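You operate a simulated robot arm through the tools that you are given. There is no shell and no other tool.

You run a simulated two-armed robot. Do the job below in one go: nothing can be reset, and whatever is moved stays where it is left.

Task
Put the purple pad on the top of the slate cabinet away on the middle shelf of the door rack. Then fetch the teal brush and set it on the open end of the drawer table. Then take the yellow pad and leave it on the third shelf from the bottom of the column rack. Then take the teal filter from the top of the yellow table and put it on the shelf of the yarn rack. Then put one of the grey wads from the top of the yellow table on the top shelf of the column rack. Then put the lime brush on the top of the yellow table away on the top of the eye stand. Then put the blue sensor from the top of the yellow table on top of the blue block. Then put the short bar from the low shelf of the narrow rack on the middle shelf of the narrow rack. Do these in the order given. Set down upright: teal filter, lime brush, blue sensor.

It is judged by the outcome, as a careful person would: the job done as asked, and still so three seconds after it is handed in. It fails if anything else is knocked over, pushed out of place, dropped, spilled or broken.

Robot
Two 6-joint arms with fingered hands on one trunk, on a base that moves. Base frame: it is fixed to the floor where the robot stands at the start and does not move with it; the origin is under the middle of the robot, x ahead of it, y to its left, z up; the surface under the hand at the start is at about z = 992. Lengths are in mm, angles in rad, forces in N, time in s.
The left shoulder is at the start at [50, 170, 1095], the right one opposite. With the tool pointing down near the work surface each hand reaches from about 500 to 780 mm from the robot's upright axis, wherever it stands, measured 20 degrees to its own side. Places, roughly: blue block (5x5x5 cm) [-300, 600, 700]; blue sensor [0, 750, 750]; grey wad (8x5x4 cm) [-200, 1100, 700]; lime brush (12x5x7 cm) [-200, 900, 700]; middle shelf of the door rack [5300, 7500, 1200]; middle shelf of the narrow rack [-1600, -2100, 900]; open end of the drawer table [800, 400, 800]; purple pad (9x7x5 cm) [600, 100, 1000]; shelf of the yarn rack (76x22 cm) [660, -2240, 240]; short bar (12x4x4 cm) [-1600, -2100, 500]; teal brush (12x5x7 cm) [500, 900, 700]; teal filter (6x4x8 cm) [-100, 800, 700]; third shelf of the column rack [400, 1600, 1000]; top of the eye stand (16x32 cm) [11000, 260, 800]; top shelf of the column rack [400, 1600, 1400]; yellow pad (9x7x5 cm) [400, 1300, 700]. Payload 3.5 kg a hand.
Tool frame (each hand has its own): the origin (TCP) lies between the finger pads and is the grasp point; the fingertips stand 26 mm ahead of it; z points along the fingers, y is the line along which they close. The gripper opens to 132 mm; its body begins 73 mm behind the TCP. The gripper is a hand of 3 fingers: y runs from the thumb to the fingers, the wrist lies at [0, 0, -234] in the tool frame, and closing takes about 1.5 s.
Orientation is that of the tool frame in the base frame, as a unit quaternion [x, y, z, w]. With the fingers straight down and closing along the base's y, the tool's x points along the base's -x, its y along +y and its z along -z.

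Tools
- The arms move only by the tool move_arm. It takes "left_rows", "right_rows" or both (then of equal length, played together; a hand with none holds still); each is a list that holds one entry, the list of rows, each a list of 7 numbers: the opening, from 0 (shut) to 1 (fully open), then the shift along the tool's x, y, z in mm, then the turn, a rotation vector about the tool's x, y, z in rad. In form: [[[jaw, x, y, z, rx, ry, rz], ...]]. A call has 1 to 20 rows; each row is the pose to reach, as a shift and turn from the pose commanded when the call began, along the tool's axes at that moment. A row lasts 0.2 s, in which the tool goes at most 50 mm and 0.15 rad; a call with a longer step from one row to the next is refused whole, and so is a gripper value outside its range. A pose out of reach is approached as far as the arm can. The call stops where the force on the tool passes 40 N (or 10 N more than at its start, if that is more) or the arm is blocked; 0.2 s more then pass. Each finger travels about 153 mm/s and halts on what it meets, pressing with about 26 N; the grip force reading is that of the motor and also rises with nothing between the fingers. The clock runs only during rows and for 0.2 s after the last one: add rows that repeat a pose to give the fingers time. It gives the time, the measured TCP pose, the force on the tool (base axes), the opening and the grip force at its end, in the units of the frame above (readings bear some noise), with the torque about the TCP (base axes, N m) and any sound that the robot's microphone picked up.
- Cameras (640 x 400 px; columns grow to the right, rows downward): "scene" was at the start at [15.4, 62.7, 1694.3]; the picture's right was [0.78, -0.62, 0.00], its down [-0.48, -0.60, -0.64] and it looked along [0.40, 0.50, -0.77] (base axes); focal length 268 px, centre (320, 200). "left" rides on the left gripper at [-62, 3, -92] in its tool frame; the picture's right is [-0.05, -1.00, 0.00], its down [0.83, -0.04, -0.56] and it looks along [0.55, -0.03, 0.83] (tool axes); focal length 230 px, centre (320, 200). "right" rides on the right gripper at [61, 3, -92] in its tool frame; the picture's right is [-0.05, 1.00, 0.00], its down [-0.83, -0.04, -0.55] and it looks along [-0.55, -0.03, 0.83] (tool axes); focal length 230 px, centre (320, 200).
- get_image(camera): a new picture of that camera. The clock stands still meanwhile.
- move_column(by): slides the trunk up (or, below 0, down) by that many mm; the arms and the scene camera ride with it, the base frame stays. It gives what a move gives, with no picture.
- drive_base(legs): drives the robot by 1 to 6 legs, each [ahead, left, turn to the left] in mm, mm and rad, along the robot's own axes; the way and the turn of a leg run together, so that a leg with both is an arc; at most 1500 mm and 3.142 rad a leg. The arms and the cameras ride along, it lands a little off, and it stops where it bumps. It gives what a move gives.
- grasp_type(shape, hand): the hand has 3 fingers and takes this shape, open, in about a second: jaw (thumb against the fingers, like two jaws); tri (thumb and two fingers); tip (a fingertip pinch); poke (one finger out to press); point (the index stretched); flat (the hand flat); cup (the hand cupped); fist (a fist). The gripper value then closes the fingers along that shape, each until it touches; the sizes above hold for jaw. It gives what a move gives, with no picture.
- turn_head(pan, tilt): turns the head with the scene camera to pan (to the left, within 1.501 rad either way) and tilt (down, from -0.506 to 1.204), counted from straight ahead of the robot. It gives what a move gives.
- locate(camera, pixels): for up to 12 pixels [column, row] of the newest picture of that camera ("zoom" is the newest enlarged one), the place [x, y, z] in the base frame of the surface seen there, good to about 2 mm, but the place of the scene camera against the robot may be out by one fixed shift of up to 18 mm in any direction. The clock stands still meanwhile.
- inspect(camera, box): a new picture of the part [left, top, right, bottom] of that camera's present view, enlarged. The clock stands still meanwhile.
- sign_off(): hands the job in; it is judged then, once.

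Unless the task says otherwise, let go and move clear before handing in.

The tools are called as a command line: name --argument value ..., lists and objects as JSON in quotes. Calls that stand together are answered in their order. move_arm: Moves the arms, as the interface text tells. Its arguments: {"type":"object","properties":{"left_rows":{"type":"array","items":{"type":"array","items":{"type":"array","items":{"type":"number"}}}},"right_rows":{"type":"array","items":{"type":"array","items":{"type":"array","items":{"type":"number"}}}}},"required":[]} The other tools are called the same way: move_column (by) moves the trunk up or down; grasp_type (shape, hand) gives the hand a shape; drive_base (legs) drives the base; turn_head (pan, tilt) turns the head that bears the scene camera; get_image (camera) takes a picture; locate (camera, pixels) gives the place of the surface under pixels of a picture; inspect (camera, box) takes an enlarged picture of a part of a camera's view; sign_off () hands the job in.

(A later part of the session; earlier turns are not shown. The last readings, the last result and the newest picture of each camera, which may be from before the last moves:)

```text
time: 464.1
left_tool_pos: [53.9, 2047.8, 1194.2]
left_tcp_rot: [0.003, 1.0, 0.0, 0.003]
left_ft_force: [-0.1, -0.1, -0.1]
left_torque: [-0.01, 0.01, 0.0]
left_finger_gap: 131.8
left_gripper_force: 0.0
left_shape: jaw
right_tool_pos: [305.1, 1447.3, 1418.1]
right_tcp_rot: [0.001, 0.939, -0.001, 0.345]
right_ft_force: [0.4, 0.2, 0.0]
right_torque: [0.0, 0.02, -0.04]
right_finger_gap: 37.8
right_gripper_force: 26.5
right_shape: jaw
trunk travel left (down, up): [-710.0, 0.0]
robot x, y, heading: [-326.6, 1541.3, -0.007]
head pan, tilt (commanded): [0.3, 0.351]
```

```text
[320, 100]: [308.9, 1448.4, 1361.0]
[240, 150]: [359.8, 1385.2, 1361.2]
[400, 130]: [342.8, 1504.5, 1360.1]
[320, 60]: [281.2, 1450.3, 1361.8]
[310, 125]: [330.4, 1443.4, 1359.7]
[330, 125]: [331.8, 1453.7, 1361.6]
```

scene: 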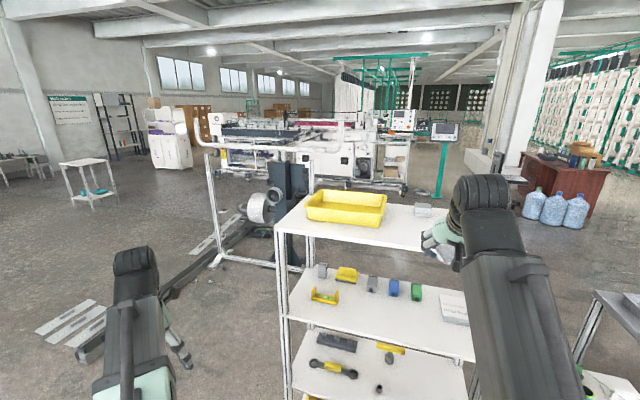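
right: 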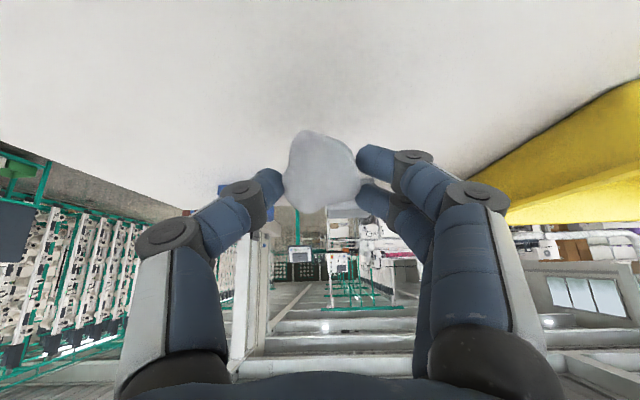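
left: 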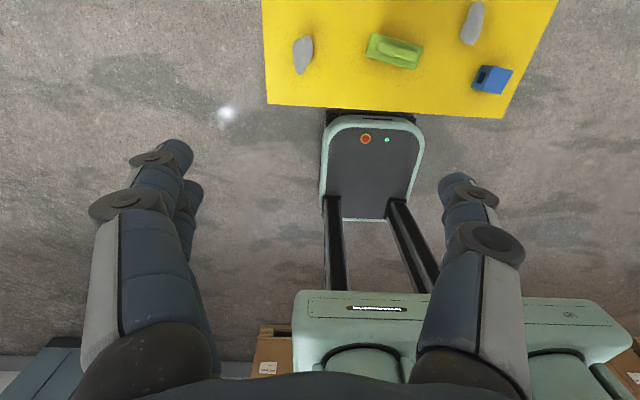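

Over the free spot. Lowering ~21 mm to set the wad down.

move_arm --right_rows '[[[0, 5, 0, 5.8, 0, 0, 0], [0, 10, 0, 11.7, 0, 0, 0], [0, 13, 0, 15.2, 0, 0, 0], [0, 13.6, 0, 15.9, 0, 0, 0], [0, 13.6, 0, 15.9, 0, 0, 0]]]'

inspect --camera "right" --box '[220, 90, 420, 240]'

```text
time: 465.3
left_tool_pos: [53.0, 2046.1, 1192.9]
left_tcp_rot: [0.002, 1.0, 0.0, 0.003]
left_ft_force: [-0.1, -1.4, 0.1]
left_torque: [-0.04, 0.01, 0.02]
left_finger_gap: 132.0
left_gripper_force: 0.1
left_shape: jaw
right_tool_pos: [303.2, 1447.2, 1399.1]
right_tcp_rot: [0.001, 0.938, -0.001, 0.346]
right_ft_force: [0.3, 1.1, -0.3]
right_torque: [-0.01, 0.02, -0.01]
right_finger_gap: 37.7
right_gripper_force: 25.8
right_shape: jaw
trunk travel left (down, up): [-710.0, 0.0]
robot x, y, heading: [-326.5, 1536.6, -0.004]
head pan, tilt (commanded): [0.3, 0.351]
```

```text
2.67 times, centred on (320, 165) of right
```

zoom: 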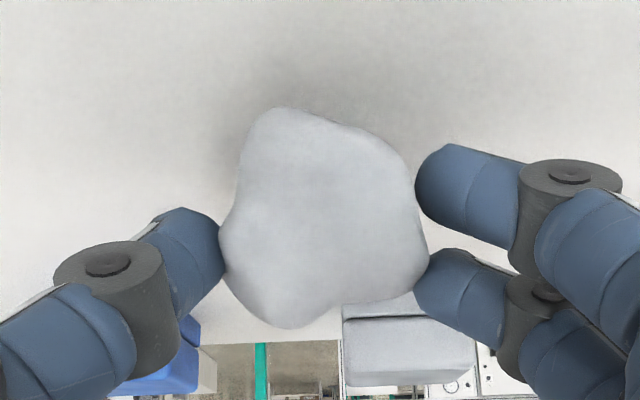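

A little lower to make contact, then release.

move_arm --right_rows '[[[0, 1, 0, 1.1, 0, 0, 0], [0, 1.6, 0, 1.9, 0, 0, 0], [0, 1.6, 0, 1.9, 0, 0, 0]]]'

```text
time: 466.1
left_tool_pos: [53.4, 2047.6, 1194.3]
left_tcp_rot: [0.003, 1.0, 0.001, 0.004]
left_ft_force: [-0.4, 0.6, 0.1]
left_torque: [-0.01, 0.01, 0.01]
left_finger_gap: 132.0
left_gripper_force: 0.0
left_shape: jaw
right_tool_pos: [304.2, 1447.3, 1395.8]
right_tcp_rot: [0.001, 0.938, -0.001, 0.346]
right_ft_force: [-0.2, 1.0, 0.2]
right_torque: [0.03, 0.03, 0.0]
right_finger_gap: 37.9
right_gripper_force: 25.3
right_shape: jaw
trunk travel left (down, up): [-710.0, 0.0]
robot x, y, heading: [-327.6, 1541.3, -0.008]
head pan, tilt (commanded): [0.3, 0.351]
```

move_arm --right_rows '[[[0.2, 0, 0, 0, 0, 0, 0], [0.35, 0, 0, 0, 0, 0, 0], [0.45, 0, 0, 0, 0, 0, 0], [0.55, 0, 0, 0, 0, 0, 0], [0.6, 0, 0, 0, 0, 0, 0], [0.6, 0, 0, 0, 0, 0, 0]]]'

get_image --camera "right"

```text
time: 467.5
left_tool_pos: [52.5, 2046.2, 1194.6]
left_tcp_rot: [0.002, 1.0, 0.001, 0.003]
left_ft_force: [0.7, -0.1, -0.6]
left_torque: [0.03, -0.01, 0.0]
left_finger_gap: 131.8
left_gripper_force: 0.0
left_shape: jaw
right_tool_pos: [303.7, 1447.1, 1396.1]
right_tcp_rot: [0.001, 0.938, -0.001, 0.346]
right_ft_force: [0.0, 0.4, -0.2]
right_torque: [-0.02, 0.01, -0.02]
right_finger_gap: 78.7
right_gripper_force: 0.1
right_shape: jaw
trunk travel left (down, up): [-710.0, 0.0]
robot x, y, heading: [-327.2, 1540.3, -0.002]
head pan, tilt (commanded): [0.3, 0.351]
```

```text
taken
```

right: 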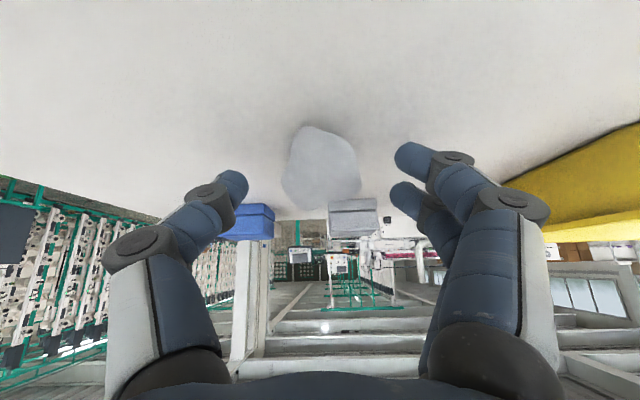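

Wad rests on the top shelf. Lifting the hand back and up, then driving away.

move_arm --right_rows '[[[0.6, 0, 0, -15, 0, 0, 0], [0.6, 0, 0, -30, 0, 0, 0], [0.6, 0, 0, -45, 0, 0, 0], [0.6, 0, 0, -45, 0, 0, 0]]]'

drive_base --legs '[[-300, 0, 0]]'

get_image --camera "right"

get_image --camera "scene"

```text
time: 468.5
left_tool_pos: [52.8, 2046.9, 1195.0]
left_tcp_rot: [0.003, 1.0, 0.0, 0.004]
left_ft_force: [-0.2, 0.1, -0.1]
left_torque: [0.03, -0.01, -0.04]
left_finger_gap: 131.8
left_gripper_force: 0.2
left_shape: jaw
right_tool_pos: [273.8, 1448.2, 1431.1]
right_tcp_rot: [-0.001, 0.938, 0.0, 0.346]
right_ft_force: [0.1, -0.9, 0.6]
right_torque: [-0.03, 0.02, -0.02]
right_finger_gap: 78.7
right_gripper_force: 0.1
right_shape: jaw
trunk travel left (down, up): [-710.0, 0.0]
robot x, y, heading: [-327.5, 1538.8, -0.007]
head pan, tilt (commanded): [0.3, 0.351]
```

```text
time: 470.5
left_tool_pos: [-249.7, 2046.8, 1194.8]
left_tcp_rot: [0.004, 1.0, 0.001, 0.004]
left_ft_force: [-0.4, 0.1, 0.1]
left_torque: [-0.02, -0.03, -0.01]
left_finger_gap: 131.9
left_gripper_force: 0.1
left_shape: jaw
right_tool_pos: [-27.6, 1447.5, 1430.7]
right_tcp_rot: [0.002, 0.938, -0.002, 0.346]
right_ft_force: [0.6, 0.6, -0.1]
right_torque: [0.02, 0.04, 0.01]
right_finger_gap: 79.0
right_gripper_force: 0.0
right_shape: jaw
trunk travel left (down, up): [-710.0, 0.0]
robot x, y, heading: [-626.0, 1541.3, -0.01]
head pan, tilt (commanded): [0.3, 0.351]
```

```text
taken
```

right: 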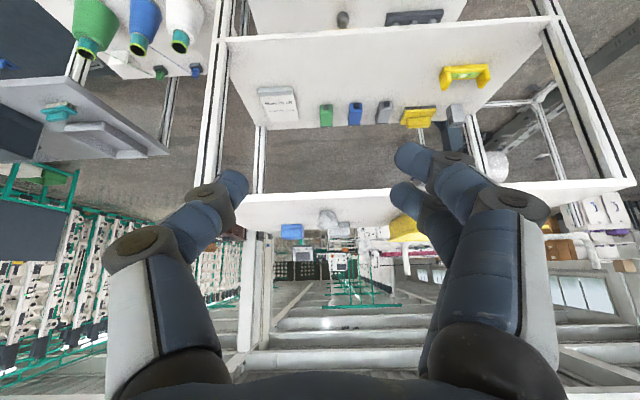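

```text
taken
```

scene: 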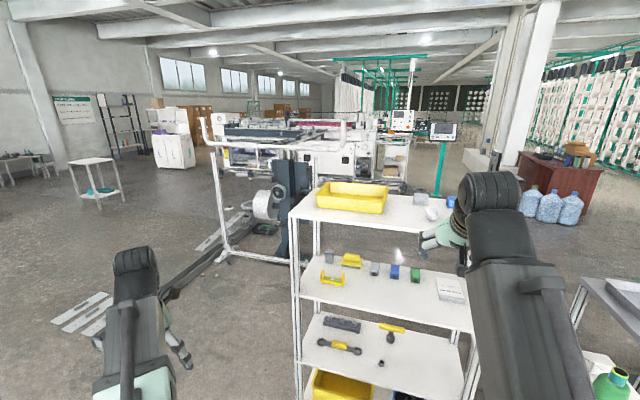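

The wad sits on the top shelf at (433,213). Next the lime brush: moving along the yellow table's west side.

drive_base --legs '[[-225, 0, 0.008], [0, -690, 0]]'

turn_head --pan 0.0 --tilt 0.9

get_image --camera "scene"

```text
time: 475.6
left_tool_pos: [-477.3, 1358.9, 1194.2]
left_tcp_rot: [-0.002, 1.0, 0.002, 0.003]
left_ft_force: [0.7, -0.4, 0.0]
left_torque: [0.02, 0.01, 0.03]
left_finger_gap: 131.8
left_gripper_force: 0.0
left_shape: jaw
right_tool_pos: [-248.5, 761.3, 1430.5]
right_tcp_rot: [-0.004, 0.938, 0.001, 0.346]
right_ft_force: [0.1, -0.1, 0.1]
right_torque: [0.02, 0.0, 0.01]
right_finger_gap: 78.8
right_gripper_force: 0.1
right_shape: jaw
trunk travel left (down, up): [-710.0, 0.0]
robot x, y, heading: [-851.0, 850.5, 0.008]
head pan, tilt (commanded): [0.3, 0.351]
```

```text
time: 476.6
left_tool_pos: [-478.2, 1360.4, 1194.0]
left_tcp_rot: [-0.003, 1.0, 0.001, 0.004]
left_ft_force: [-0.3, -0.2, -1.2]
left_torque: [0.01, -0.01, -0.03]
left_finger_gap: 131.8
left_gripper_force: 0.1
left_shape: jaw
right_tool_pos: [-249.7, 762.8, 1431.2]
right_tcp_rot: [-0.004, 0.938, 0.001, 0.346]
right_ft_force: [0.7, 0.8, -0.3]
right_torque: [0.01, 0.01, 0.02]
right_finger_gap: 78.9
right_gripper_force: 0.1
right_shape: jaw
trunk travel left (down, up): [-710.0, 0.0]
robot x, y, heading: [-850.9, 847.6, 0.007]
head pan, tilt (commanded): [0.0, 0.901]
```

```text
taken
```

scene: 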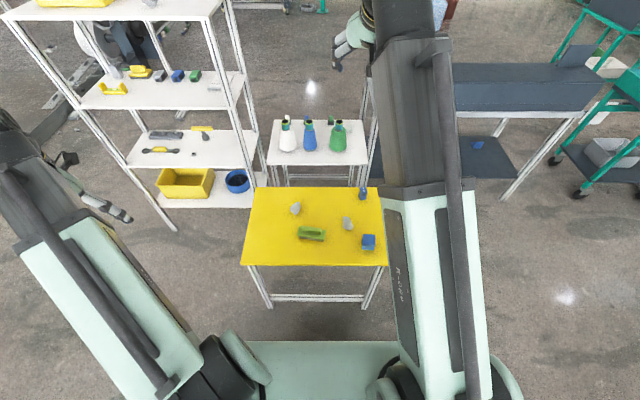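

I'll first lower and move the right hand aside to give the left arm room, then bring the left hand over the lime brush with a 90° yaw.

move_arm --right_rows '[[[0.6, 21, -24, 25, 0, 0, 0], [0.6, 43, -48, 50, 0, 0, 0], [0.6, 65, -72, 76, 0, 0, 0], [0.6, 87, -96, 101, 0, 0, 0], [0.6, 108, -120, 126, 0, 0, 0], [0.6, 130, -144, 152, 0, 0, 0], [0.6, 152, -168, 177, 0, 0, 0], [0.6, 173, -192, 203, 0, 0, 0], [0.6, 195, -215, 228, 0, 0, 0], [0.6, 195, -215, 228, 0, 0, 0]]]'

move_arm --left_rows '[[[1, -20.9, -35.7, 15, 0, 0, 0.121], [1, -41.8, -71.4, 30, 0, 0, 0.242], [1, -62.8, -107, 50, 0, 0, 0.363], [1, -83.7, -142.8, 70, 0, 0, 0.483], [1, -104.6, -178.5, 90, 0, 0, 0.604], [1, -125.5, -214.2, 110, 0, 0, 0.725], [1, -146.5, -249.8, 130, 0, 0, 0.846], [0.9, -167.4, -285.5, 150, 0, 0, 0.967], [0.9, -188.3, -321.2, 172, 0, 0, 1.088], [0.8, -209.2, -356.9, 195, 0, 0, 1.208], [0.8, -230.2, -392.6, 218, 0, 0, 1.329], [0.7, -251.1, -428.3, 241, 0, 0, 1.45], [0.6, -272, -464, 264, 0, 0, 1.571], [0.55, -272, -464, 264, 0, 0, 1.571]]]'

get_image --camera "left"

get_image --camera "scene"

```text
time: 478.8
left_tool_pos: [-477.5, 1359.8, 1193.8]
left_tcp_rot: [-0.002, 1.0, 0.001, 0.003]
left_ft_force: [0.1, 1.0, -0.8]
left_torque: [-0.02, -0.01, -0.01]
left_finger_gap: 132.0
left_gripper_force: 0.0
left_shape: jaw
right_tool_pos: [-246.7, 546.5, 1130.8]
right_tcp_rot: [-0.005, 0.938, 0.001, 0.346]
right_ft_force: [-0.1, 0.5, 0.5]
right_torque: [0.03, 0.01, -0.02]
right_finger_gap: 78.7
right_gripper_force: 0.1
right_shape: jaw
trunk travel left (down, up): [-710.0, 0.0]
robot x, y, heading: [-852.3, 850.9, 0.002]
head pan, tilt (commanded): [0.0, 0.901]
```

```text
time: 481.8
left_tool_pos: [-201.2, 898.3, 929.6]
left_tcp_rot: [0.706, 0.708, 0.003, 0.002]
left_ft_force: [-0.7, 0.5, -0.3]
left_torque: [-0.01, -0.02, -0.01]
left_finger_gap: 73.3
left_gripper_force: 0.0
left_shape: jaw
right_tool_pos: [-247.4, 546.2, 1130.2]
right_tcp_rot: [-0.004, 0.938, 0.001, 0.346]
right_ft_force: [0.6, -1.0, -0.3]
right_torque: [0.01, 0.02, 0.0]
right_finger_gap: 78.8
right_gripper_force: 0.1
right_shape: jaw
trunk travel left (down, up): [-710.0, 0.0]
robot x, y, heading: [-849.8, 852.1, 0.011]
head pan, tilt (commanded): [0.0, 0.901]
```

```text
taken
```

left: 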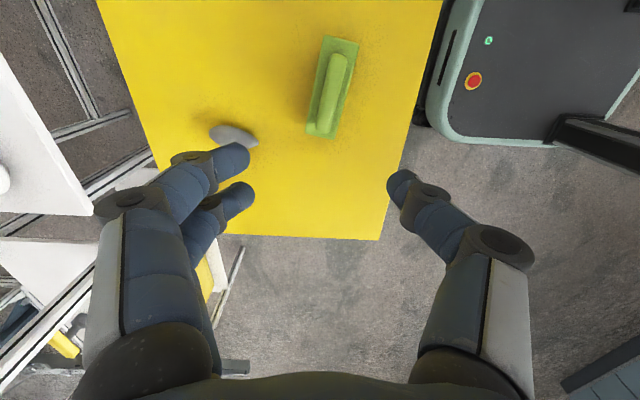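

```text
taken
```

scene: 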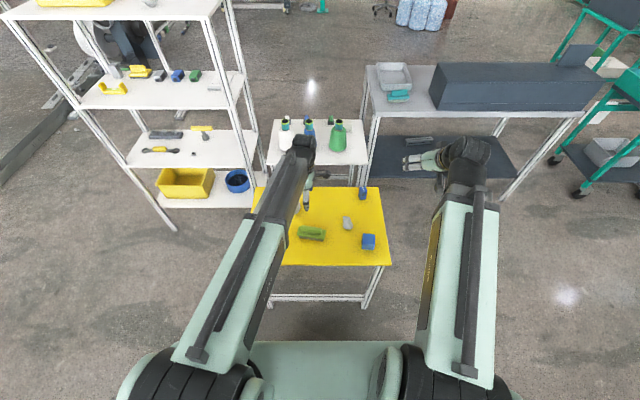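

The left camera shows the lime brush at (331,88), slightly rotated. Measuring its handle.

locate --camera "left" --pixels '[[338, 65], [327, 118], [323, 90], [342, 92], [332, 90], [325, 42], [355, 46], [310, 130], [332, 134], [352, 100], [235, 135], [360, 150]]'

inspect --camera "left" --box '[260, 20, 420, 150]'

```text
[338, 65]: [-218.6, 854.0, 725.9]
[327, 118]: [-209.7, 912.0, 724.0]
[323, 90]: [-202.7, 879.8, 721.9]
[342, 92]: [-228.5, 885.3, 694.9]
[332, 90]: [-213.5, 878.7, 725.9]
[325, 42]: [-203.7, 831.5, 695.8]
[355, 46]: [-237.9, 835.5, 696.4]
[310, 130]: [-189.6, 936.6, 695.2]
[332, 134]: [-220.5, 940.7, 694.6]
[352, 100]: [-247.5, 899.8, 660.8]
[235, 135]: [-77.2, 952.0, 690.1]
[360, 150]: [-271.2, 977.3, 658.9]
```

```text
3.08 times, centred on (340, 85) of left
```

zoom: 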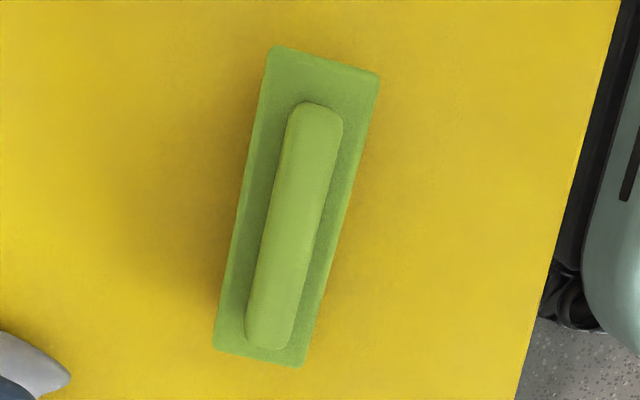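

Handle centre (-213.7,886), axis 8.5° off y. Adjusting yaw by 0.148 rad and descending to just above.

move_arm --left_rows '[[[0.55, -6, -6, 30, 0, 0, 0.074], [0.55, -12.3, -12.5, 65, 0, 0, 0.148], [0.55, -12.3, -12.5, 105, 0, 0, 0.148], [0.55, -12.3, -12.5, 145, 0, 0, 0.148], [0.55, -12.3, -12.5, 172, 0, 0, 0.148], [0.55, -12.3, -12.5, 182, 0, 0, 0.148], [0.55, -12.3, -12.5, 182, 0, 0, 0.148]]]'

get_image --camera "left"

```text
time: 483.4
left_tool_pos: [-212.4, 885.7, 747.7]
left_tcp_rot: [0.755, 0.655, 0.004, 0.001]
left_ft_force: [0.7, -0.2, 0.0]
left_torque: [-0.05, 0.03, -0.02]
left_finger_gap: 73.4
left_gripper_force: 0.2
left_shape: jaw
right_tool_pos: [-247.6, 547.4, 1130.6]
right_tcp_rot: [-0.004, 0.938, 0.0, 0.347]
right_ft_force: [1.0, 0.3, 0.8]
right_torque: [-0.01, -0.06, 0.03]
right_finger_gap: 78.9
right_gripper_force: 0.1
right_shape: jaw
trunk travel left (down, up): [-710.0, 0.0]
robot x, y, heading: [-849.9, 850.4, 0.006]
head pan, tilt (commanded): [0.0, 0.901]
```

```text
taken
```

left: 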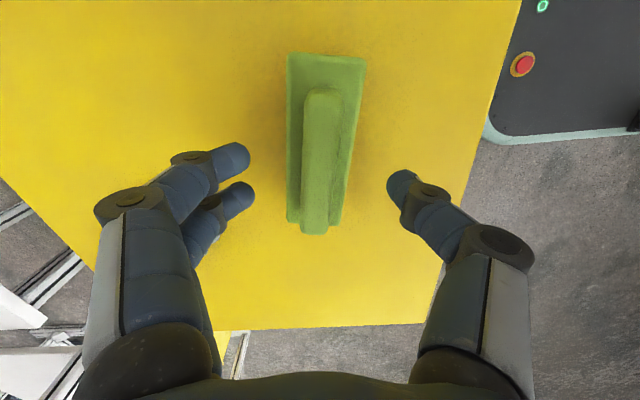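

Aligned (handle column ~320 between tips 245 and 395). Final descent and close.

move_arm --left_rows '[[[0.55, 0, 0, 12, 0, 0, 0], [0.55, 0, 0, 19, 0, 0, 0], [0.55, 0, 0, 22, 0, 0, 0], [0.4, 0, 0, 22, 0, 0, 0], [0.2, 0, 0, 22, 0, 0, 0], [0, 0, 0, 22, 0, 0, 0], [0, 0, 0, 22, 0, 0, 0], [0, 0, 0, 22, 0, 0, 0], [0, 0, 0, 22, 0, 0, 0], [0, 0, 0, 22, 0, 0, 0], [0, 0, 0, 22, 0, 0, 0]]]'

get_image --camera "left"

```text
time: 485.8
left_tool_pos: [-210.7, 886.6, 727.8]
left_tcp_rot: [0.756, 0.655, 0.004, 0.002]
left_ft_force: [0.2, -0.7, 0.2]
left_torque: [-0.02, 0.06, -0.02]
left_finger_gap: 14.4
left_gripper_force: 25.5
left_shape: jaw
right_tool_pos: [-247.3, 546.7, 1129.8]
right_tcp_rot: [-0.005, 0.938, 0.001, 0.347]
right_ft_force: [0.6, -0.8, -0.1]
right_torque: [0.03, 0.01, -0.03]
right_finger_gap: 78.7
right_gripper_force: 0.1
right_shape: jaw
trunk travel left (down, up): [-710.0, 0.0]
robot x, y, heading: [-849.6, 846.8, 0.002]
head pan, tilt (commanded): [0.0, 0.901]
```

```text
taken
```

left: 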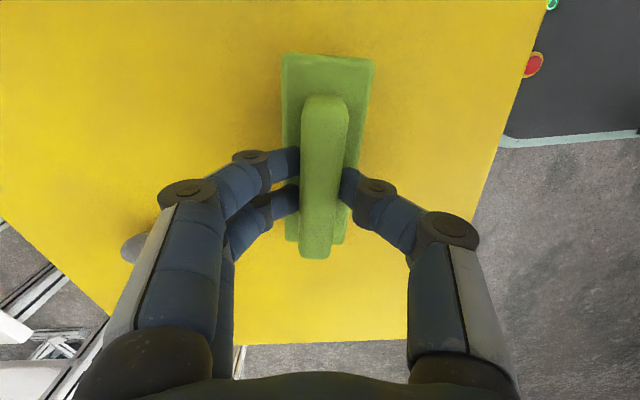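

Gripped (25.5 N). Lifting straight up.

move_arm --left_rows '[[[0, 0, 0, -5, 0, 0, 0], [0, 0, 0, -15, 0, 0, 0], [0, 0, 0, -35, 0, 0, 0], [0, 0, 0, -65, 0, 0, 0], [0, 0, 0, -100, 0, 0, 0], [0, 0, 0, -140, 0, 0, 0], [0, 0, 0, -180, 0, 0, 0], [0, 0, 0, -220, 0, 0, 0], [0, 0, 0, -260, 0, 0, 0], [0, 0, 0, -300, 0, 0, 0], [0, 0, 0, -300, 0, 0, 0]]]'

get_image --camera "left"

turn_head --pan -0.02 --tilt 0.1

get_image --camera "scene"

```text
time: 488.2
left_tool_pos: [-212.4, 884.0, 1026.6]
left_tcp_rot: [0.756, 0.655, 0.003, 0.002]
left_ft_force: [-0.1, 0.7, -1.6]
left_torque: [0.02, 0.01, -0.03]
left_finger_gap: 14.7
left_gripper_force: 26.1
left_shape: jaw
right_tool_pos: [-247.4, 545.9, 1130.1]
right_tcp_rot: [-0.004, 0.938, 0.001, 0.345]
right_ft_force: [-0.4, -0.2, -0.5]
right_torque: [-0.02, 0.0, -0.01]
right_finger_gap: 78.4
right_gripper_force: 0.1
right_shape: jaw
trunk travel left (down, up): [-710.0, 0.0]
robot x, y, heading: [-854.3, 849.4, 0.005]
head pan, tilt (commanded): [0.0, 0.901]
```

```text
taken
```

left: 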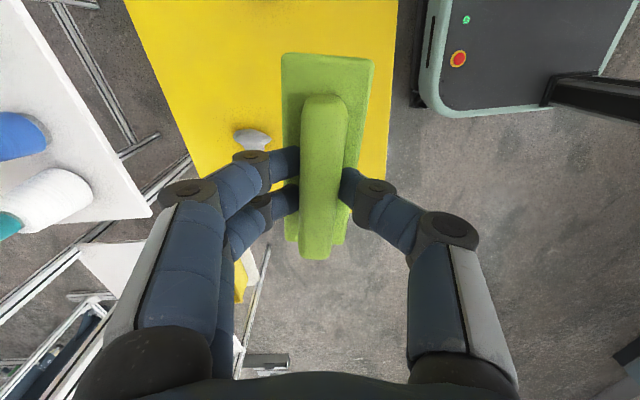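

```text
time: 489.3
left_tool_pos: [-212.9, 886.1, 1026.6]
left_tcp_rot: [0.756, 0.655, 0.004, 0.002]
left_ft_force: [0.0, 0.9, -0.7]
left_torque: [0.01, 0.0, -0.04]
left_finger_gap: 14.6
left_gripper_force: 26.1
left_shape: jaw
right_tool_pos: [-247.3, 544.9, 1130.1]
right_tcp_rot: [-0.003, 0.938, 0.0, 0.346]
right_ft_force: [-1.1, -0.1, -0.1]
right_torque: [0.0, 0.03, -0.01]
right_finger_gap: 78.6
right_gripper_force: 0.1
right_shape: jaw
trunk travel left (down, up): [-710.0, 0.0]
robot x, y, heading: [-852.1, 847.2, 0.005]
head pan, tilt (commanded): [-0.019, 0.099]
```

```text
taken
```

scene: 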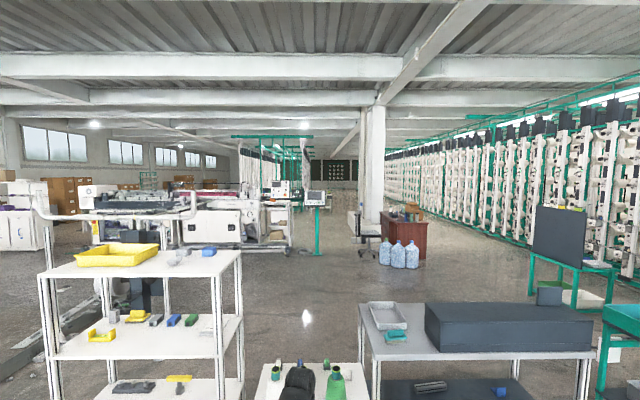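

The eye stand should lie near pixel (328,195) in this view, in the aisle between the machine and the desk. Zooming in.

inspect --camera "scene" --box '[280, 160, 380, 222]'

locate --camera "zoom" --pixels '[[320, 200], [340, 220], [300, 240], [250, 330], [470, 330], [600, 390], [420, 300], [340, 380], [330, 180], [230, 390]]'

```text
6.40 times, centred on (330, 191) of scene
```

zoom: 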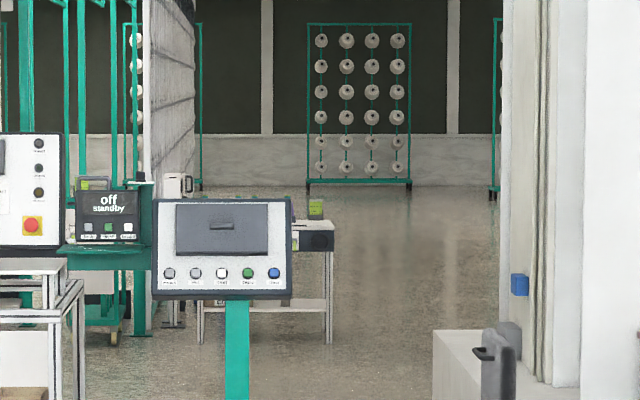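

```text
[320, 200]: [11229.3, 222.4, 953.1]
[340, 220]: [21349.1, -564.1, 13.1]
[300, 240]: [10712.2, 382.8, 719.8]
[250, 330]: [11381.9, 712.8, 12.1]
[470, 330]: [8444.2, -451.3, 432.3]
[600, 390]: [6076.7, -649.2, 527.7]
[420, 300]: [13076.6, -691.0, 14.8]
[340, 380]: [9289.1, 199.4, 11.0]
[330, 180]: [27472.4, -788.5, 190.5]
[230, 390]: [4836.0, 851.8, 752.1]
```

The stand appears around (10700–11230, 220–700) past the terminal post near (4836,852). Locating aisle boundaries.

get_image --camera "scene"

locate --camera "scene" --pixels '[[290, 253], [272, 240], [200, 245], [318, 252], [375, 245], [385, 264], [360, 240], [430, 258], [340, 262], [340, 235], [240, 250], [165, 250]]'

```text
taken
```

scene: 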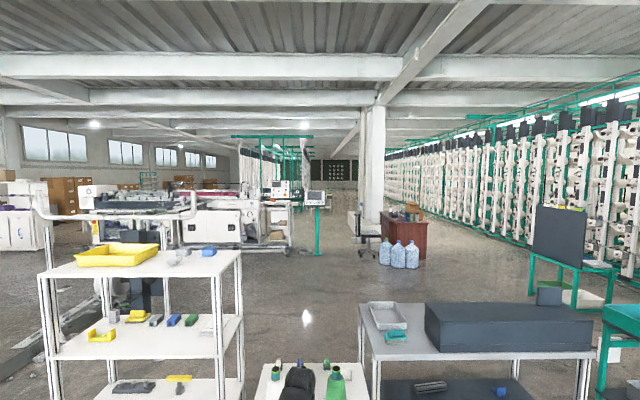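

```text
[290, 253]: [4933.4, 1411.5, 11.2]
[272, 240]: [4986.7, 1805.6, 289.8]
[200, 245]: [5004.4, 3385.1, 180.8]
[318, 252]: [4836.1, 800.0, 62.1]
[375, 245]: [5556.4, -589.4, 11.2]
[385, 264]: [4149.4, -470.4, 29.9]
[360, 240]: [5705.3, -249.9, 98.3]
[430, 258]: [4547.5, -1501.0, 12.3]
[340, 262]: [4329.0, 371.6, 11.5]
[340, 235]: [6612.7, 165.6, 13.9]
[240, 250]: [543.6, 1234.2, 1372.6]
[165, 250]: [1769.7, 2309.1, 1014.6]
```

Aisle: machine end at x≈4930–5000 (y≥1411), terminal post (4836,800), chair ≈(5705,-250), bottles ≈(4150,-470). I'll go round the north and then along y≈150–500. Driving the first part.

drive_base --legs '[[-60, 0, 1.566], [1500, 0, 0], [290, 0, 0], [0, 0, -1.571], [1500, 0, 0], [400, 0, 0]]'

get_image --camera "left"

```text
time: 515.1
left_tool_pos: [1642.9, 2680.9, 1025.6]
left_tcp_rot: [0.753, 0.658, 0.004, 0.001]
left_ft_force: [0.7, -0.5, -1.3]
left_torque: [0.02, 0.02, 0.01]
left_finger_gap: 13.9
left_gripper_force: 26.2
left_shape: jaw
right_tool_pos: [1611.4, 2341.7, 1130.2]
right_tcp_rot: [-0.008, 0.938, 0.002, 0.346]
right_ft_force: [0.0, 0.2, 0.2]
right_torque: [0.0, -0.01, 0.0]
right_finger_gap: 78.5
right_gripper_force: 0.0
right_shape: jaw
trunk travel left (down, up): [-710.0, 0.0]
robot x, y, heading: [1002.2, 2637.2, 0.017]
head pan, tilt (commanded): [-0.019, 0.099]
```

```text
taken
```

left: 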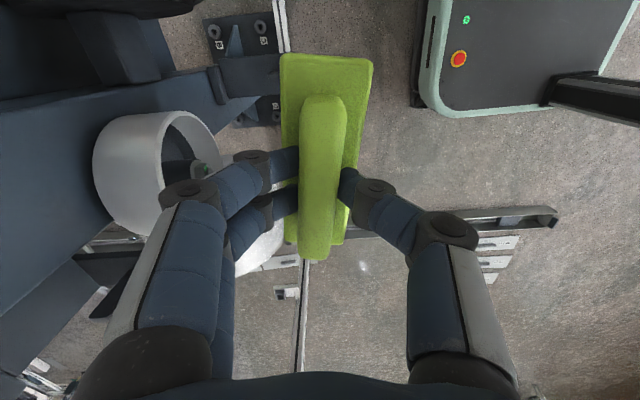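

The hands are near the roller stand at this spot, so I'll back up first, then turn south and continue.

drive_base --legs '[[-180, 0, 0], [0, 0, -1.588], [450, 0, 0], [500, 450, 0]]'

turn_head --pan 0.7 --tilt 0.3

get_image --camera "scene"

```text
time: 521.6
left_tool_pos: [859.9, 1845.3, 1027.0]
left_tcp_rot: [0.997, -0.073, 0.0, 0.004]
left_ft_force: [0.0, 0.5, -1.7]
left_torque: [0.04, -0.04, -0.01]
left_finger_gap: 14.0
left_gripper_force: 26.5
left_shape: jaw
right_tool_pos: [519.4, 1889.7, 1129.7]
right_tcp_rot: [0.664, 0.667, -0.238, 0.239]
right_ft_force: [3.6, 16.4, 4.7]
right_torque: [-1.02, 0.23, -0.17]
right_finger_gap: 78.7
right_gripper_force: 0.0
right_shape: jaw
trunk travel left (down, up): [-710.0, 0.0]
robot x, y, heading: [821.5, 2485.0, -1.568]
head pan, tilt (commanded): [-0.019, 0.099]
stopped in leg 3: the force on the tool passed its limit at 168 N (the readings are from after the stop); the commanded pose is now the measured one
```

```text
time: 522.7
left_tool_pos: [859.3, 1846.1, 1027.1]
left_tcp_rot: [0.997, -0.073, 0.001, 0.004]
left_ft_force: [0.3, 0.3, -1.3]
left_torque: [0.01, -0.03, 0.01]
left_finger_gap: 13.8
left_gripper_force: 25.8
left_shape: jaw
right_tool_pos: [520.2, 1888.1, 1128.5]
right_tcp_rot: [0.664, 0.667, -0.238, 0.239]
right_ft_force: [2.5, 21.8, 3.9]
right_torque: [-1.53, 0.19, -0.09]
right_finger_gap: 78.6
right_gripper_force: 0.1
right_shape: jaw
trunk travel left (down, up): [-710.0, 0.0]
robot x, y, heading: [825.3, 2478.4, -1.57]
head pan, tilt (commanded): [0.7, 0.3]
```

```text
taken
```

scene: 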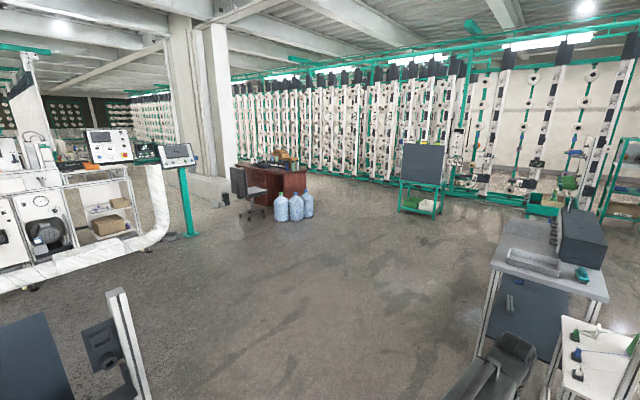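

The right hand, still set far out to the right, bumped the column rack's north-east post. I'll back straight off at once and check the rack for any damage.

drive_base --legs '[[-150, 0, 0]]'

turn_head --pan -0.45 --tilt 0.5

get_image --camera "scene"

get_image --camera "right"

```text
time: 524.1
left_tool_pos: [859.4, 1995.1, 1026.3]
left_tcp_rot: [0.997, -0.072, 0.001, 0.004]
left_ft_force: [0.1, 0.2, -0.9]
left_torque: [-0.02, -0.02, 0.0]
left_finger_gap: 13.8
left_gripper_force: 26.8
left_shape: jaw
right_tool_pos: [520.6, 2039.7, 1128.8]
right_tcp_rot: [0.664, 0.667, -0.238, 0.239]
right_ft_force: [0.3, 0.0, -0.7]
right_torque: [-0.04, 0.03, 0.0]
right_finger_gap: 78.8
right_gripper_force: 0.1
right_shape: jaw
trunk travel left (down, up): [-710.0, 0.0]
robot x, y, heading: [821.7, 2632.4, -1.564]
head pan, tilt (commanded): [0.7, 0.3]
```

```text
time: 525.4
left_tool_pos: [858.9, 1994.5, 1024.7]
left_tcp_rot: [0.997, -0.073, 0.001, 0.003]
left_ft_force: [0.0, -0.2, -2.3]
left_torque: [0.02, 0.03, 0.02]
left_finger_gap: 13.7
left_gripper_force: 25.9
left_shape: jaw
right_tool_pos: [521.7, 2035.5, 1127.6]
right_tcp_rot: [0.664, 0.667, -0.237, 0.239]
right_ft_force: [0.6, 0.4, -0.3]
right_torque: [-0.01, -0.02, -0.01]
right_finger_gap: 78.6
right_gripper_force: 0.0
right_shape: jaw
trunk travel left (down, up): [-710.0, 0.0]
robot x, y, heading: [823.8, 2630.8, -1.564]
head pan, tilt (commanded): [-0.45, 0.499]
```

```text
taken
```

scene: 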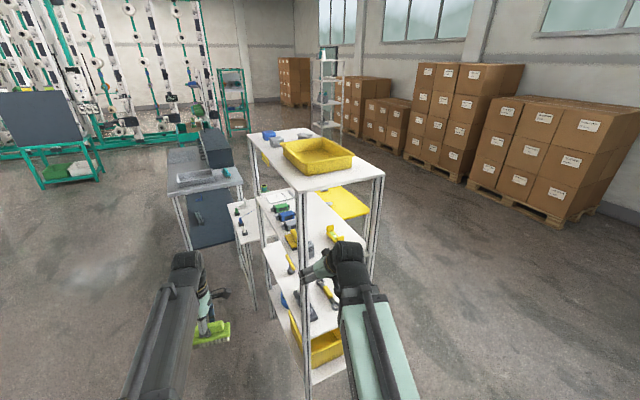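

```text
taken
```

right: 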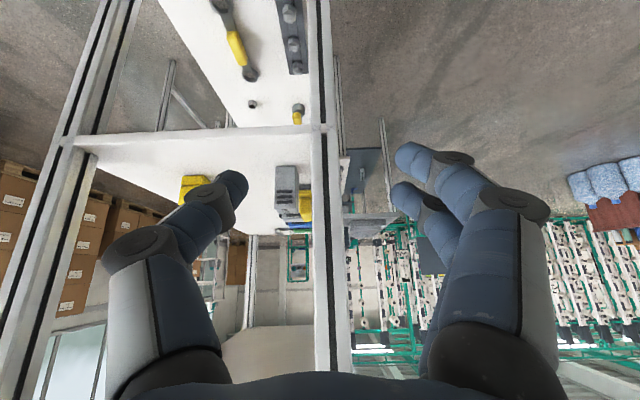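

The rack is standing and items appear in place. I'll measure known points to see whether the rack or its items moved.

locate --camera "right" --pixels '[[325, 200], [310, 130], [200, 138], [90, 120], [287, 175], [280, 200], [305, 205], [190, 185], [240, 150], [322, 60], [295, 190], [75, 145]]'

inspect --camera "right" --box '[160, 110, 360, 250]'

inspect --camera "scene" --box '[220, 115, 400, 395]'

```text
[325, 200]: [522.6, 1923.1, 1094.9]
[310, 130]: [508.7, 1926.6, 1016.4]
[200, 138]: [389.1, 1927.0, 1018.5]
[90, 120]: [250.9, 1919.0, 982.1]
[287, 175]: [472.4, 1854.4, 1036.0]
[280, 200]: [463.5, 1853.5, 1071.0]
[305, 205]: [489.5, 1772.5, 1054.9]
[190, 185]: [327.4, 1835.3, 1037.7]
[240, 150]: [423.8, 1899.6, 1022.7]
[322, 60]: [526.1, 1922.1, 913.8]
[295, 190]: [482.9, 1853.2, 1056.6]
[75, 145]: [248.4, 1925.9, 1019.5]
```

```text
2.86 times, centred on (260, 180) of right
```

zoom: 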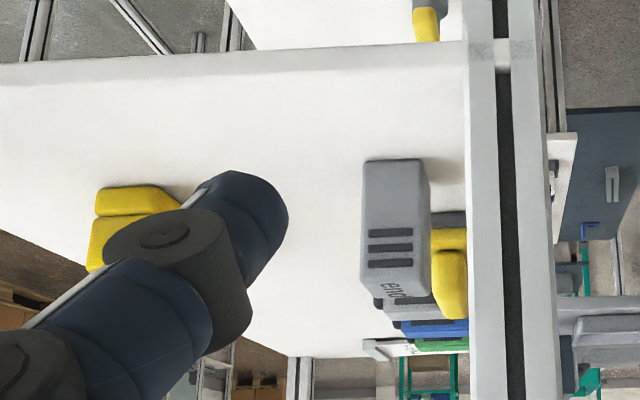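

```text
1.43 times, centred on (310, 255) of scene
```

zoom: 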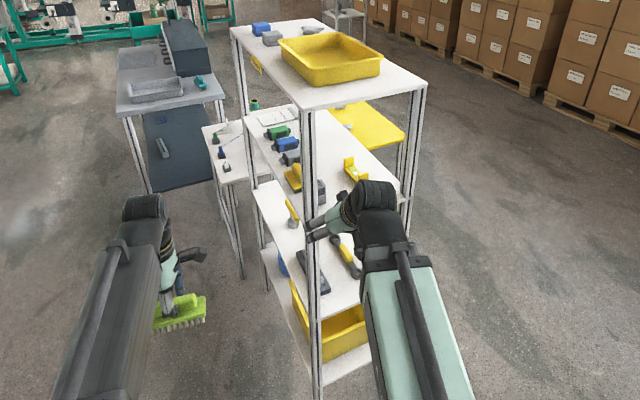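

Rack and items are where they were (grey block front still x=483, pad ridge end y≈1772, shelf edges unchanged). Now I'll bring the right hand inwards so this cannot recur, then continue further east.

move_arm --right_rows '[[[0.6, 0, 35, 0, 0, 0, 0], [0.6, 0, 70, 0, 0, 0, 0], [0.6, 0, 105, 0, 0, 0, 0], [0.6, 0, 140, 0, 0, 0, 0], [0.6, 0, 165, 0, 0, 0, 0], [0.6, 0, 165, 0, 0, 0, 0]]]'

drive_base --legs '[[0, 200, 0], [450, 0, 0], [500, 350, 0]]'

turn_head --pan -0.6 --tilt 0.35

get_image --camera "scene"

```text
time: 526.8
left_tool_pos: [858.7, 1993.8, 1025.8]
left_tcp_rot: [0.997, -0.072, 0.002, 0.003]
left_ft_force: [0.8, 0.9, -1.3]
left_torque: [0.03, 0.03, -0.01]
left_finger_gap: 14.0
left_gripper_force: 26.1
left_shape: jaw
right_tool_pos: [685.8, 2021.3, 1131.4]
right_tcp_rot: [0.664, 0.668, -0.237, 0.238]
right_ft_force: [-0.2, -0.3, 0.0]
right_torque: [0.01, 0.01, -0.01]
right_finger_gap: 78.6
right_gripper_force: 0.0
right_shape: jaw
right hand out of reach, approached as far as the arm can: row 1, 2, 3, 4, 5, 6
trunk travel left (down, up): [-710.0, 0.0]
robot x, y, heading: [824.6, 2635.6, -1.567]
head pan, tilt (commanded): [-0.45, 0.499]
```

```text
time: 533.8
left_tool_pos: [1417.9, 1051.0, 1026.1]
left_tcp_rot: [0.998, -0.07, 0.002, 0.004]
left_ft_force: [1.4, 0.2, -0.8]
left_torque: [0.0, -0.03, 0.01]
left_finger_gap: 13.9
left_gripper_force: 25.8
left_shape: jaw
right_tool_pos: [1245.0, 1076.4, 1131.0]
right_tcp_rot: [0.663, 0.669, -0.237, 0.238]
right_ft_force: [0.3, -0.5, -0.3]
right_torque: [0.02, 0.04, 0.0]
right_finger_gap: 79.0
right_gripper_force: 0.1
right_shape: jaw
trunk travel left (down, up): [-710.0, 0.0]
robot x, y, heading: [1378.6, 1689.3, -1.564]
head pan, tilt (commanded): [-0.45, 0.499]
```

```text
time: 534.5
left_tool_pos: [1417.5, 1052.2, 1025.5]
left_tcp_rot: [0.998, -0.069, 0.002, 0.004]
left_ft_force: [-0.2, -0.4, -1.7]
left_torque: [0.01, 0.0, 0.0]
left_finger_gap: 13.7
left_gripper_force: 25.8
left_shape: jaw
right_tool_pos: [1244.1, 1077.3, 1131.4]
right_tcp_rot: [0.662, 0.67, -0.237, 0.24]
right_ft_force: [0.3, -1.2, -0.1]
right_torque: [0.0, 0.0, 0.0]
right_finger_gap: 78.7
right_gripper_force: 0.1
right_shape: jaw
trunk travel left (down, up): [-710.0, 0.0]
robot x, y, heading: [1379.7, 1694.8, -1.563]
head pan, tilt (commanded): [-0.6, 0.351]
```

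```text
taken
```

scene: 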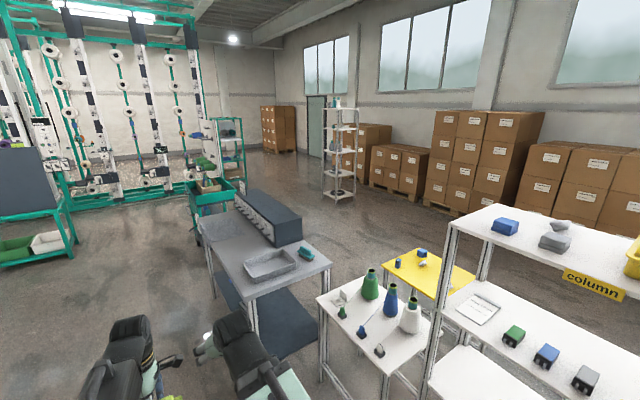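

The wad is still on the top shelf (560,225) and nothing else is disturbed. Continuing toward the aisle.

locate --camera "scene" --pixels '[[560, 224], [553, 241], [505, 226]]'

drive_base --legs '[[0, 0, 0.789], [1500, 0, 0], [70, 0, 0.463], [1450, 0, 0], [0, 0, 0.311]]'

turn_head --pan 0.0 --tilt 0.3

get_image --camera "scene"

```text
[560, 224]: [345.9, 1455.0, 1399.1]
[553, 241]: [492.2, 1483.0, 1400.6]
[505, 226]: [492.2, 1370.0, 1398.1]
```

```text
time: 553.2
left_tool_pos: [4532.3, 174.5, 1026.1]
left_tcp_rot: [0.759, 0.651, 0.004, 0.001]
left_ft_force: [1.4, -1.0, -0.1]
left_torque: [0.02, -0.02, 0.01]
left_finger_gap: 14.0
left_gripper_force: 25.7
left_shape: jaw
right_tool_pos: [4505.3, 3.9, 1131.5]
right_tcp_rot: [0.0, 0.942, 0.0, 0.336]
right_ft_force: [0.3, -0.4, 0.5]
right_torque: [-0.02, 0.03, -0.01]
right_finger_gap: 78.7
right_gripper_force: 0.1
right_shape: jaw
trunk travel left (down, up): [-710.0, 0.0]
robot x, y, heading: [3892.9, 145.6, -0.007]
head pan, tilt (commanded): [-0.6, 0.351]
```

```text
time: 554.2
left_tool_pos: [4532.2, 175.4, 1025.4]
left_tcp_rot: [0.758, 0.652, 0.003, 0.002]
left_ft_force: [-0.6, 0.6, -1.0]
left_torque: [0.01, 0.02, 0.04]
left_finger_gap: 13.4
left_gripper_force: 25.4
left_shape: jaw
right_tool_pos: [4505.7, 1.7, 1131.3]
right_tcp_rot: [-0.001, 0.942, 0.0, 0.337]
right_ft_force: [0.0, -0.3, -0.5]
right_torque: [0.0, 0.0, 0.0]
right_finger_gap: 78.8
right_gripper_force: 0.1
right_shape: jaw
trunk travel left (down, up): [-710.0, 0.0]
robot x, y, heading: [3892.7, 145.8, -0.003]
head pan, tilt (commanded): [0.0, 0.3]
```

```text
taken
```

scene: 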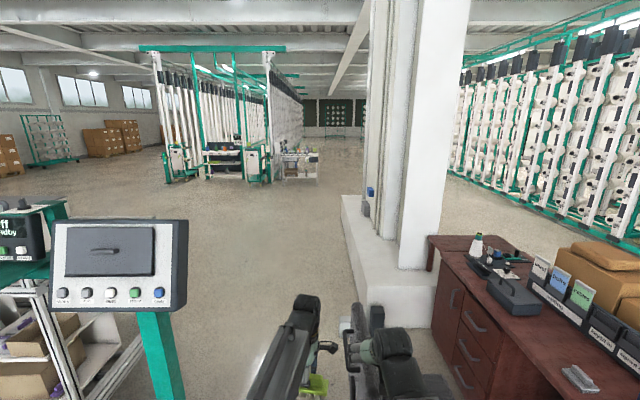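

Aisle ahead: terminal at left (120,260), pillar base at right (345–430,195–290), chair near (360,335). Locating these for the passage.

locate --camera "scene" --pixels '[[345, 205], [350, 290], [352, 345], [185, 270], [160, 390], [300, 180], [318, 165], [285, 175], [270, 182], [340, 320], [240, 300], [130, 350]]'

inspect --camera "scene" --box '[250, 130, 350, 192]'

```text
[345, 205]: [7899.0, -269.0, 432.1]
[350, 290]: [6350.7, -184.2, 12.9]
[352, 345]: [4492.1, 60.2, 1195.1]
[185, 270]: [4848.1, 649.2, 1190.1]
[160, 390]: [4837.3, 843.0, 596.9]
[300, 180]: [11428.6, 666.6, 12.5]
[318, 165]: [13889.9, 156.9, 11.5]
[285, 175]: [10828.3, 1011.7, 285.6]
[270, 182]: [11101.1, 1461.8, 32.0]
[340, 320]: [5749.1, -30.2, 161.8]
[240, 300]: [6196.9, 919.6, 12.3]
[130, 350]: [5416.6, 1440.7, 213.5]
```

```text
6.40 times, centred on (300, 161) of scene
```

zoom: 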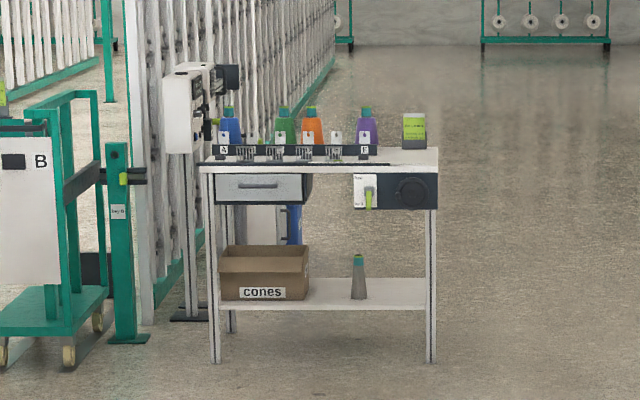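

The eye stand is the table at about x=11000 with a thread-eye board and a free right end. Passing the terminal and chair along y≈106→506.

drive_base --legs '[[1150, -40, 0], [500, 400, 0], [1500, 0, 0], [1500, 0, 0]]'

get_image --camera "scene"

inspect --camera "scene" --box '[230, 130, 390, 230]'

```text
time: 557.2
left_tool_pos: [4968.2, 121.9, 1025.6]
left_tcp_rot: [0.778, 0.628, 0.004, 0.001]
left_ft_force: [0.4, -0.1, -1.4]
left_torque: [-0.03, -0.02, 0.02]
left_finger_gap: 13.7
left_gripper_force: 25.8
left_shape: jaw
right_tool_pos: [4929.7, -48.2, 1130.4]
right_tcp_rot: [0.029, 0.942, -0.009, 0.335]
right_ft_force: [0.1, -0.6, 0.1]
right_torque: [0.01, 0.0, 0.02]
right_finger_gap: 79.1
right_gripper_force: 0.0
right_shape: jaw
trunk travel left (down, up): [-710.0, 0.0]
robot x, y, heading: [4328.1, 127.9, -0.065]
head pan, tilt (commanded): [0.0, 0.3]
stopped in leg 1: the robot was blocked; the commanded pose is now the measured one
```

```text
taken
```

scene: 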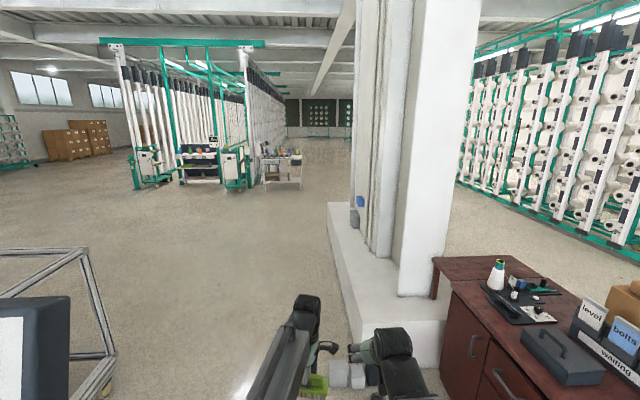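

```text
4.00 times, centred on (310, 180) of scene
```

zoom: 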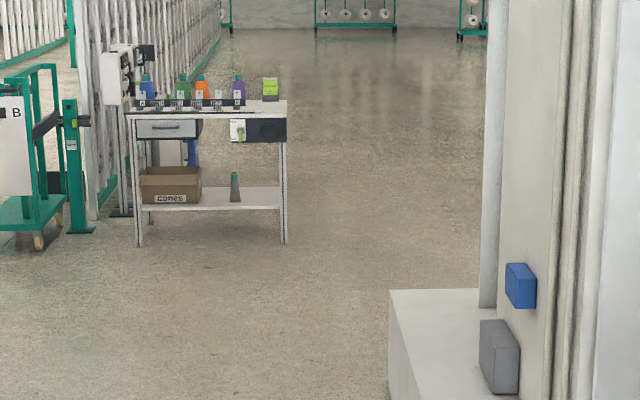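

The base was blocked at (4328,128) with a small clockwise turn, so something on the right side touched. I'll look right and left before moving.

turn_head --pan -1.3 --tilt 0.8

get_image --camera "scene"

turn_head --pan 1.0 --tilt 0.8

get_image --camera "scene"

turn_head --pan -0.3 --tilt 1.0

get_image --camera "scene"

```text
time: 558.6
left_tool_pos: [4967.4, 122.1, 1026.4]
left_tcp_rot: [0.779, 0.628, 0.004, 0.001]
left_ft_force: [-0.2, -0.2, -0.8]
left_torque: [0.01, 0.02, 0.02]
left_finger_gap: 13.8
left_gripper_force: 26.1
left_shape: jaw
right_tool_pos: [4929.6, -49.8, 1130.3]
right_tcp_rot: [0.029, 0.942, -0.011, 0.335]
right_ft_force: [-0.4, 0.1, -0.3]
right_torque: [0.02, -0.01, 0.01]
right_finger_gap: 79.2
right_gripper_force: 0.0
right_shape: jaw
trunk travel left (down, up): [-710.0, 0.0]
robot x, y, heading: [4331.0, 132.0, -0.069]
head pan, tilt (commanded): [-1.3, 0.799]
```

```text
taken
```

scene: 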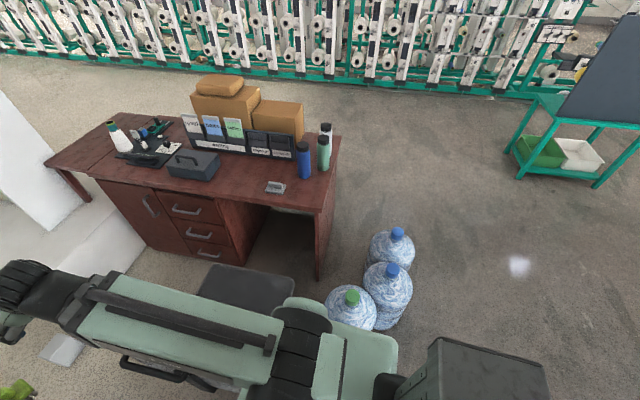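

```text
time: 560.8
left_tool_pos: [4968.0, 122.1, 1024.7]
left_tcp_rot: [0.779, 0.627, 0.004, 0.002]
left_ft_force: [0.2, 1.0, -1.3]
left_torque: [0.01, 0.01, 0.0]
left_finger_gap: 13.9
left_gripper_force: 25.9
left_shape: jaw
right_tool_pos: [4929.9, -49.4, 1129.8]
right_tcp_rot: [0.029, 0.941, -0.011, 0.336]
right_ft_force: [0.1, 0.2, 0.2]
right_torque: [-0.01, -0.01, -0.02]
right_finger_gap: 78.8
right_gripper_force: 0.1
right_shape: jaw
trunk travel left (down, up): [-710.0, 0.0]
robot x, y, heading: [4330.2, 131.8, -0.06]
head pan, tilt (commanded): [1.0, 0.799]
```

```text
taken
```

scene: 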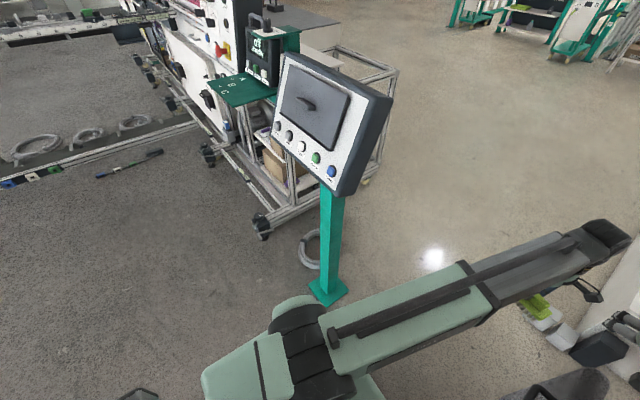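

```text
time: 562.2
left_tool_pos: [4968.2, 121.1, 1025.9]
left_tcp_rot: [0.779, 0.627, 0.004, 0.002]
left_ft_force: [0.1, 0.8, -1.1]
left_torque: [-0.02, -0.03, 0.0]
left_finger_gap: 13.7
left_gripper_force: 26.2
left_shape: jaw
right_tool_pos: [4928.6, -48.9, 1131.2]
right_tcp_rot: [0.029, 0.941, -0.01, 0.336]
right_ft_force: [-1.1, 0.0, 0.3]
right_torque: [0.02, 0.01, 0.0]
right_finger_gap: 79.2
right_gripper_force: 0.1
right_shape: jaw
trunk travel left (down, up): [-710.0, 0.0]
robot x, y, heading: [4327.7, 129.1, -0.064]
head pan, tilt (commanded): [-0.3, 1.0]
```

```text
taken
```

scene: 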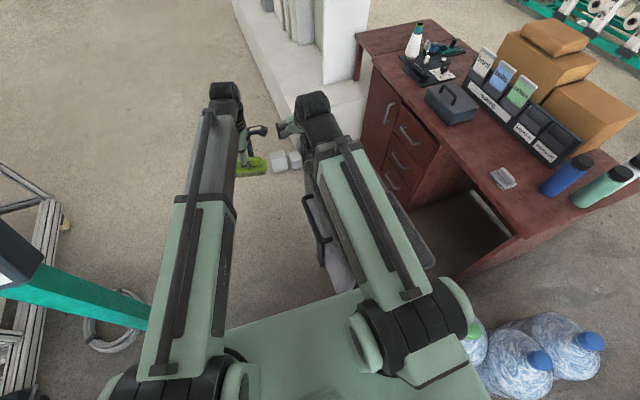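

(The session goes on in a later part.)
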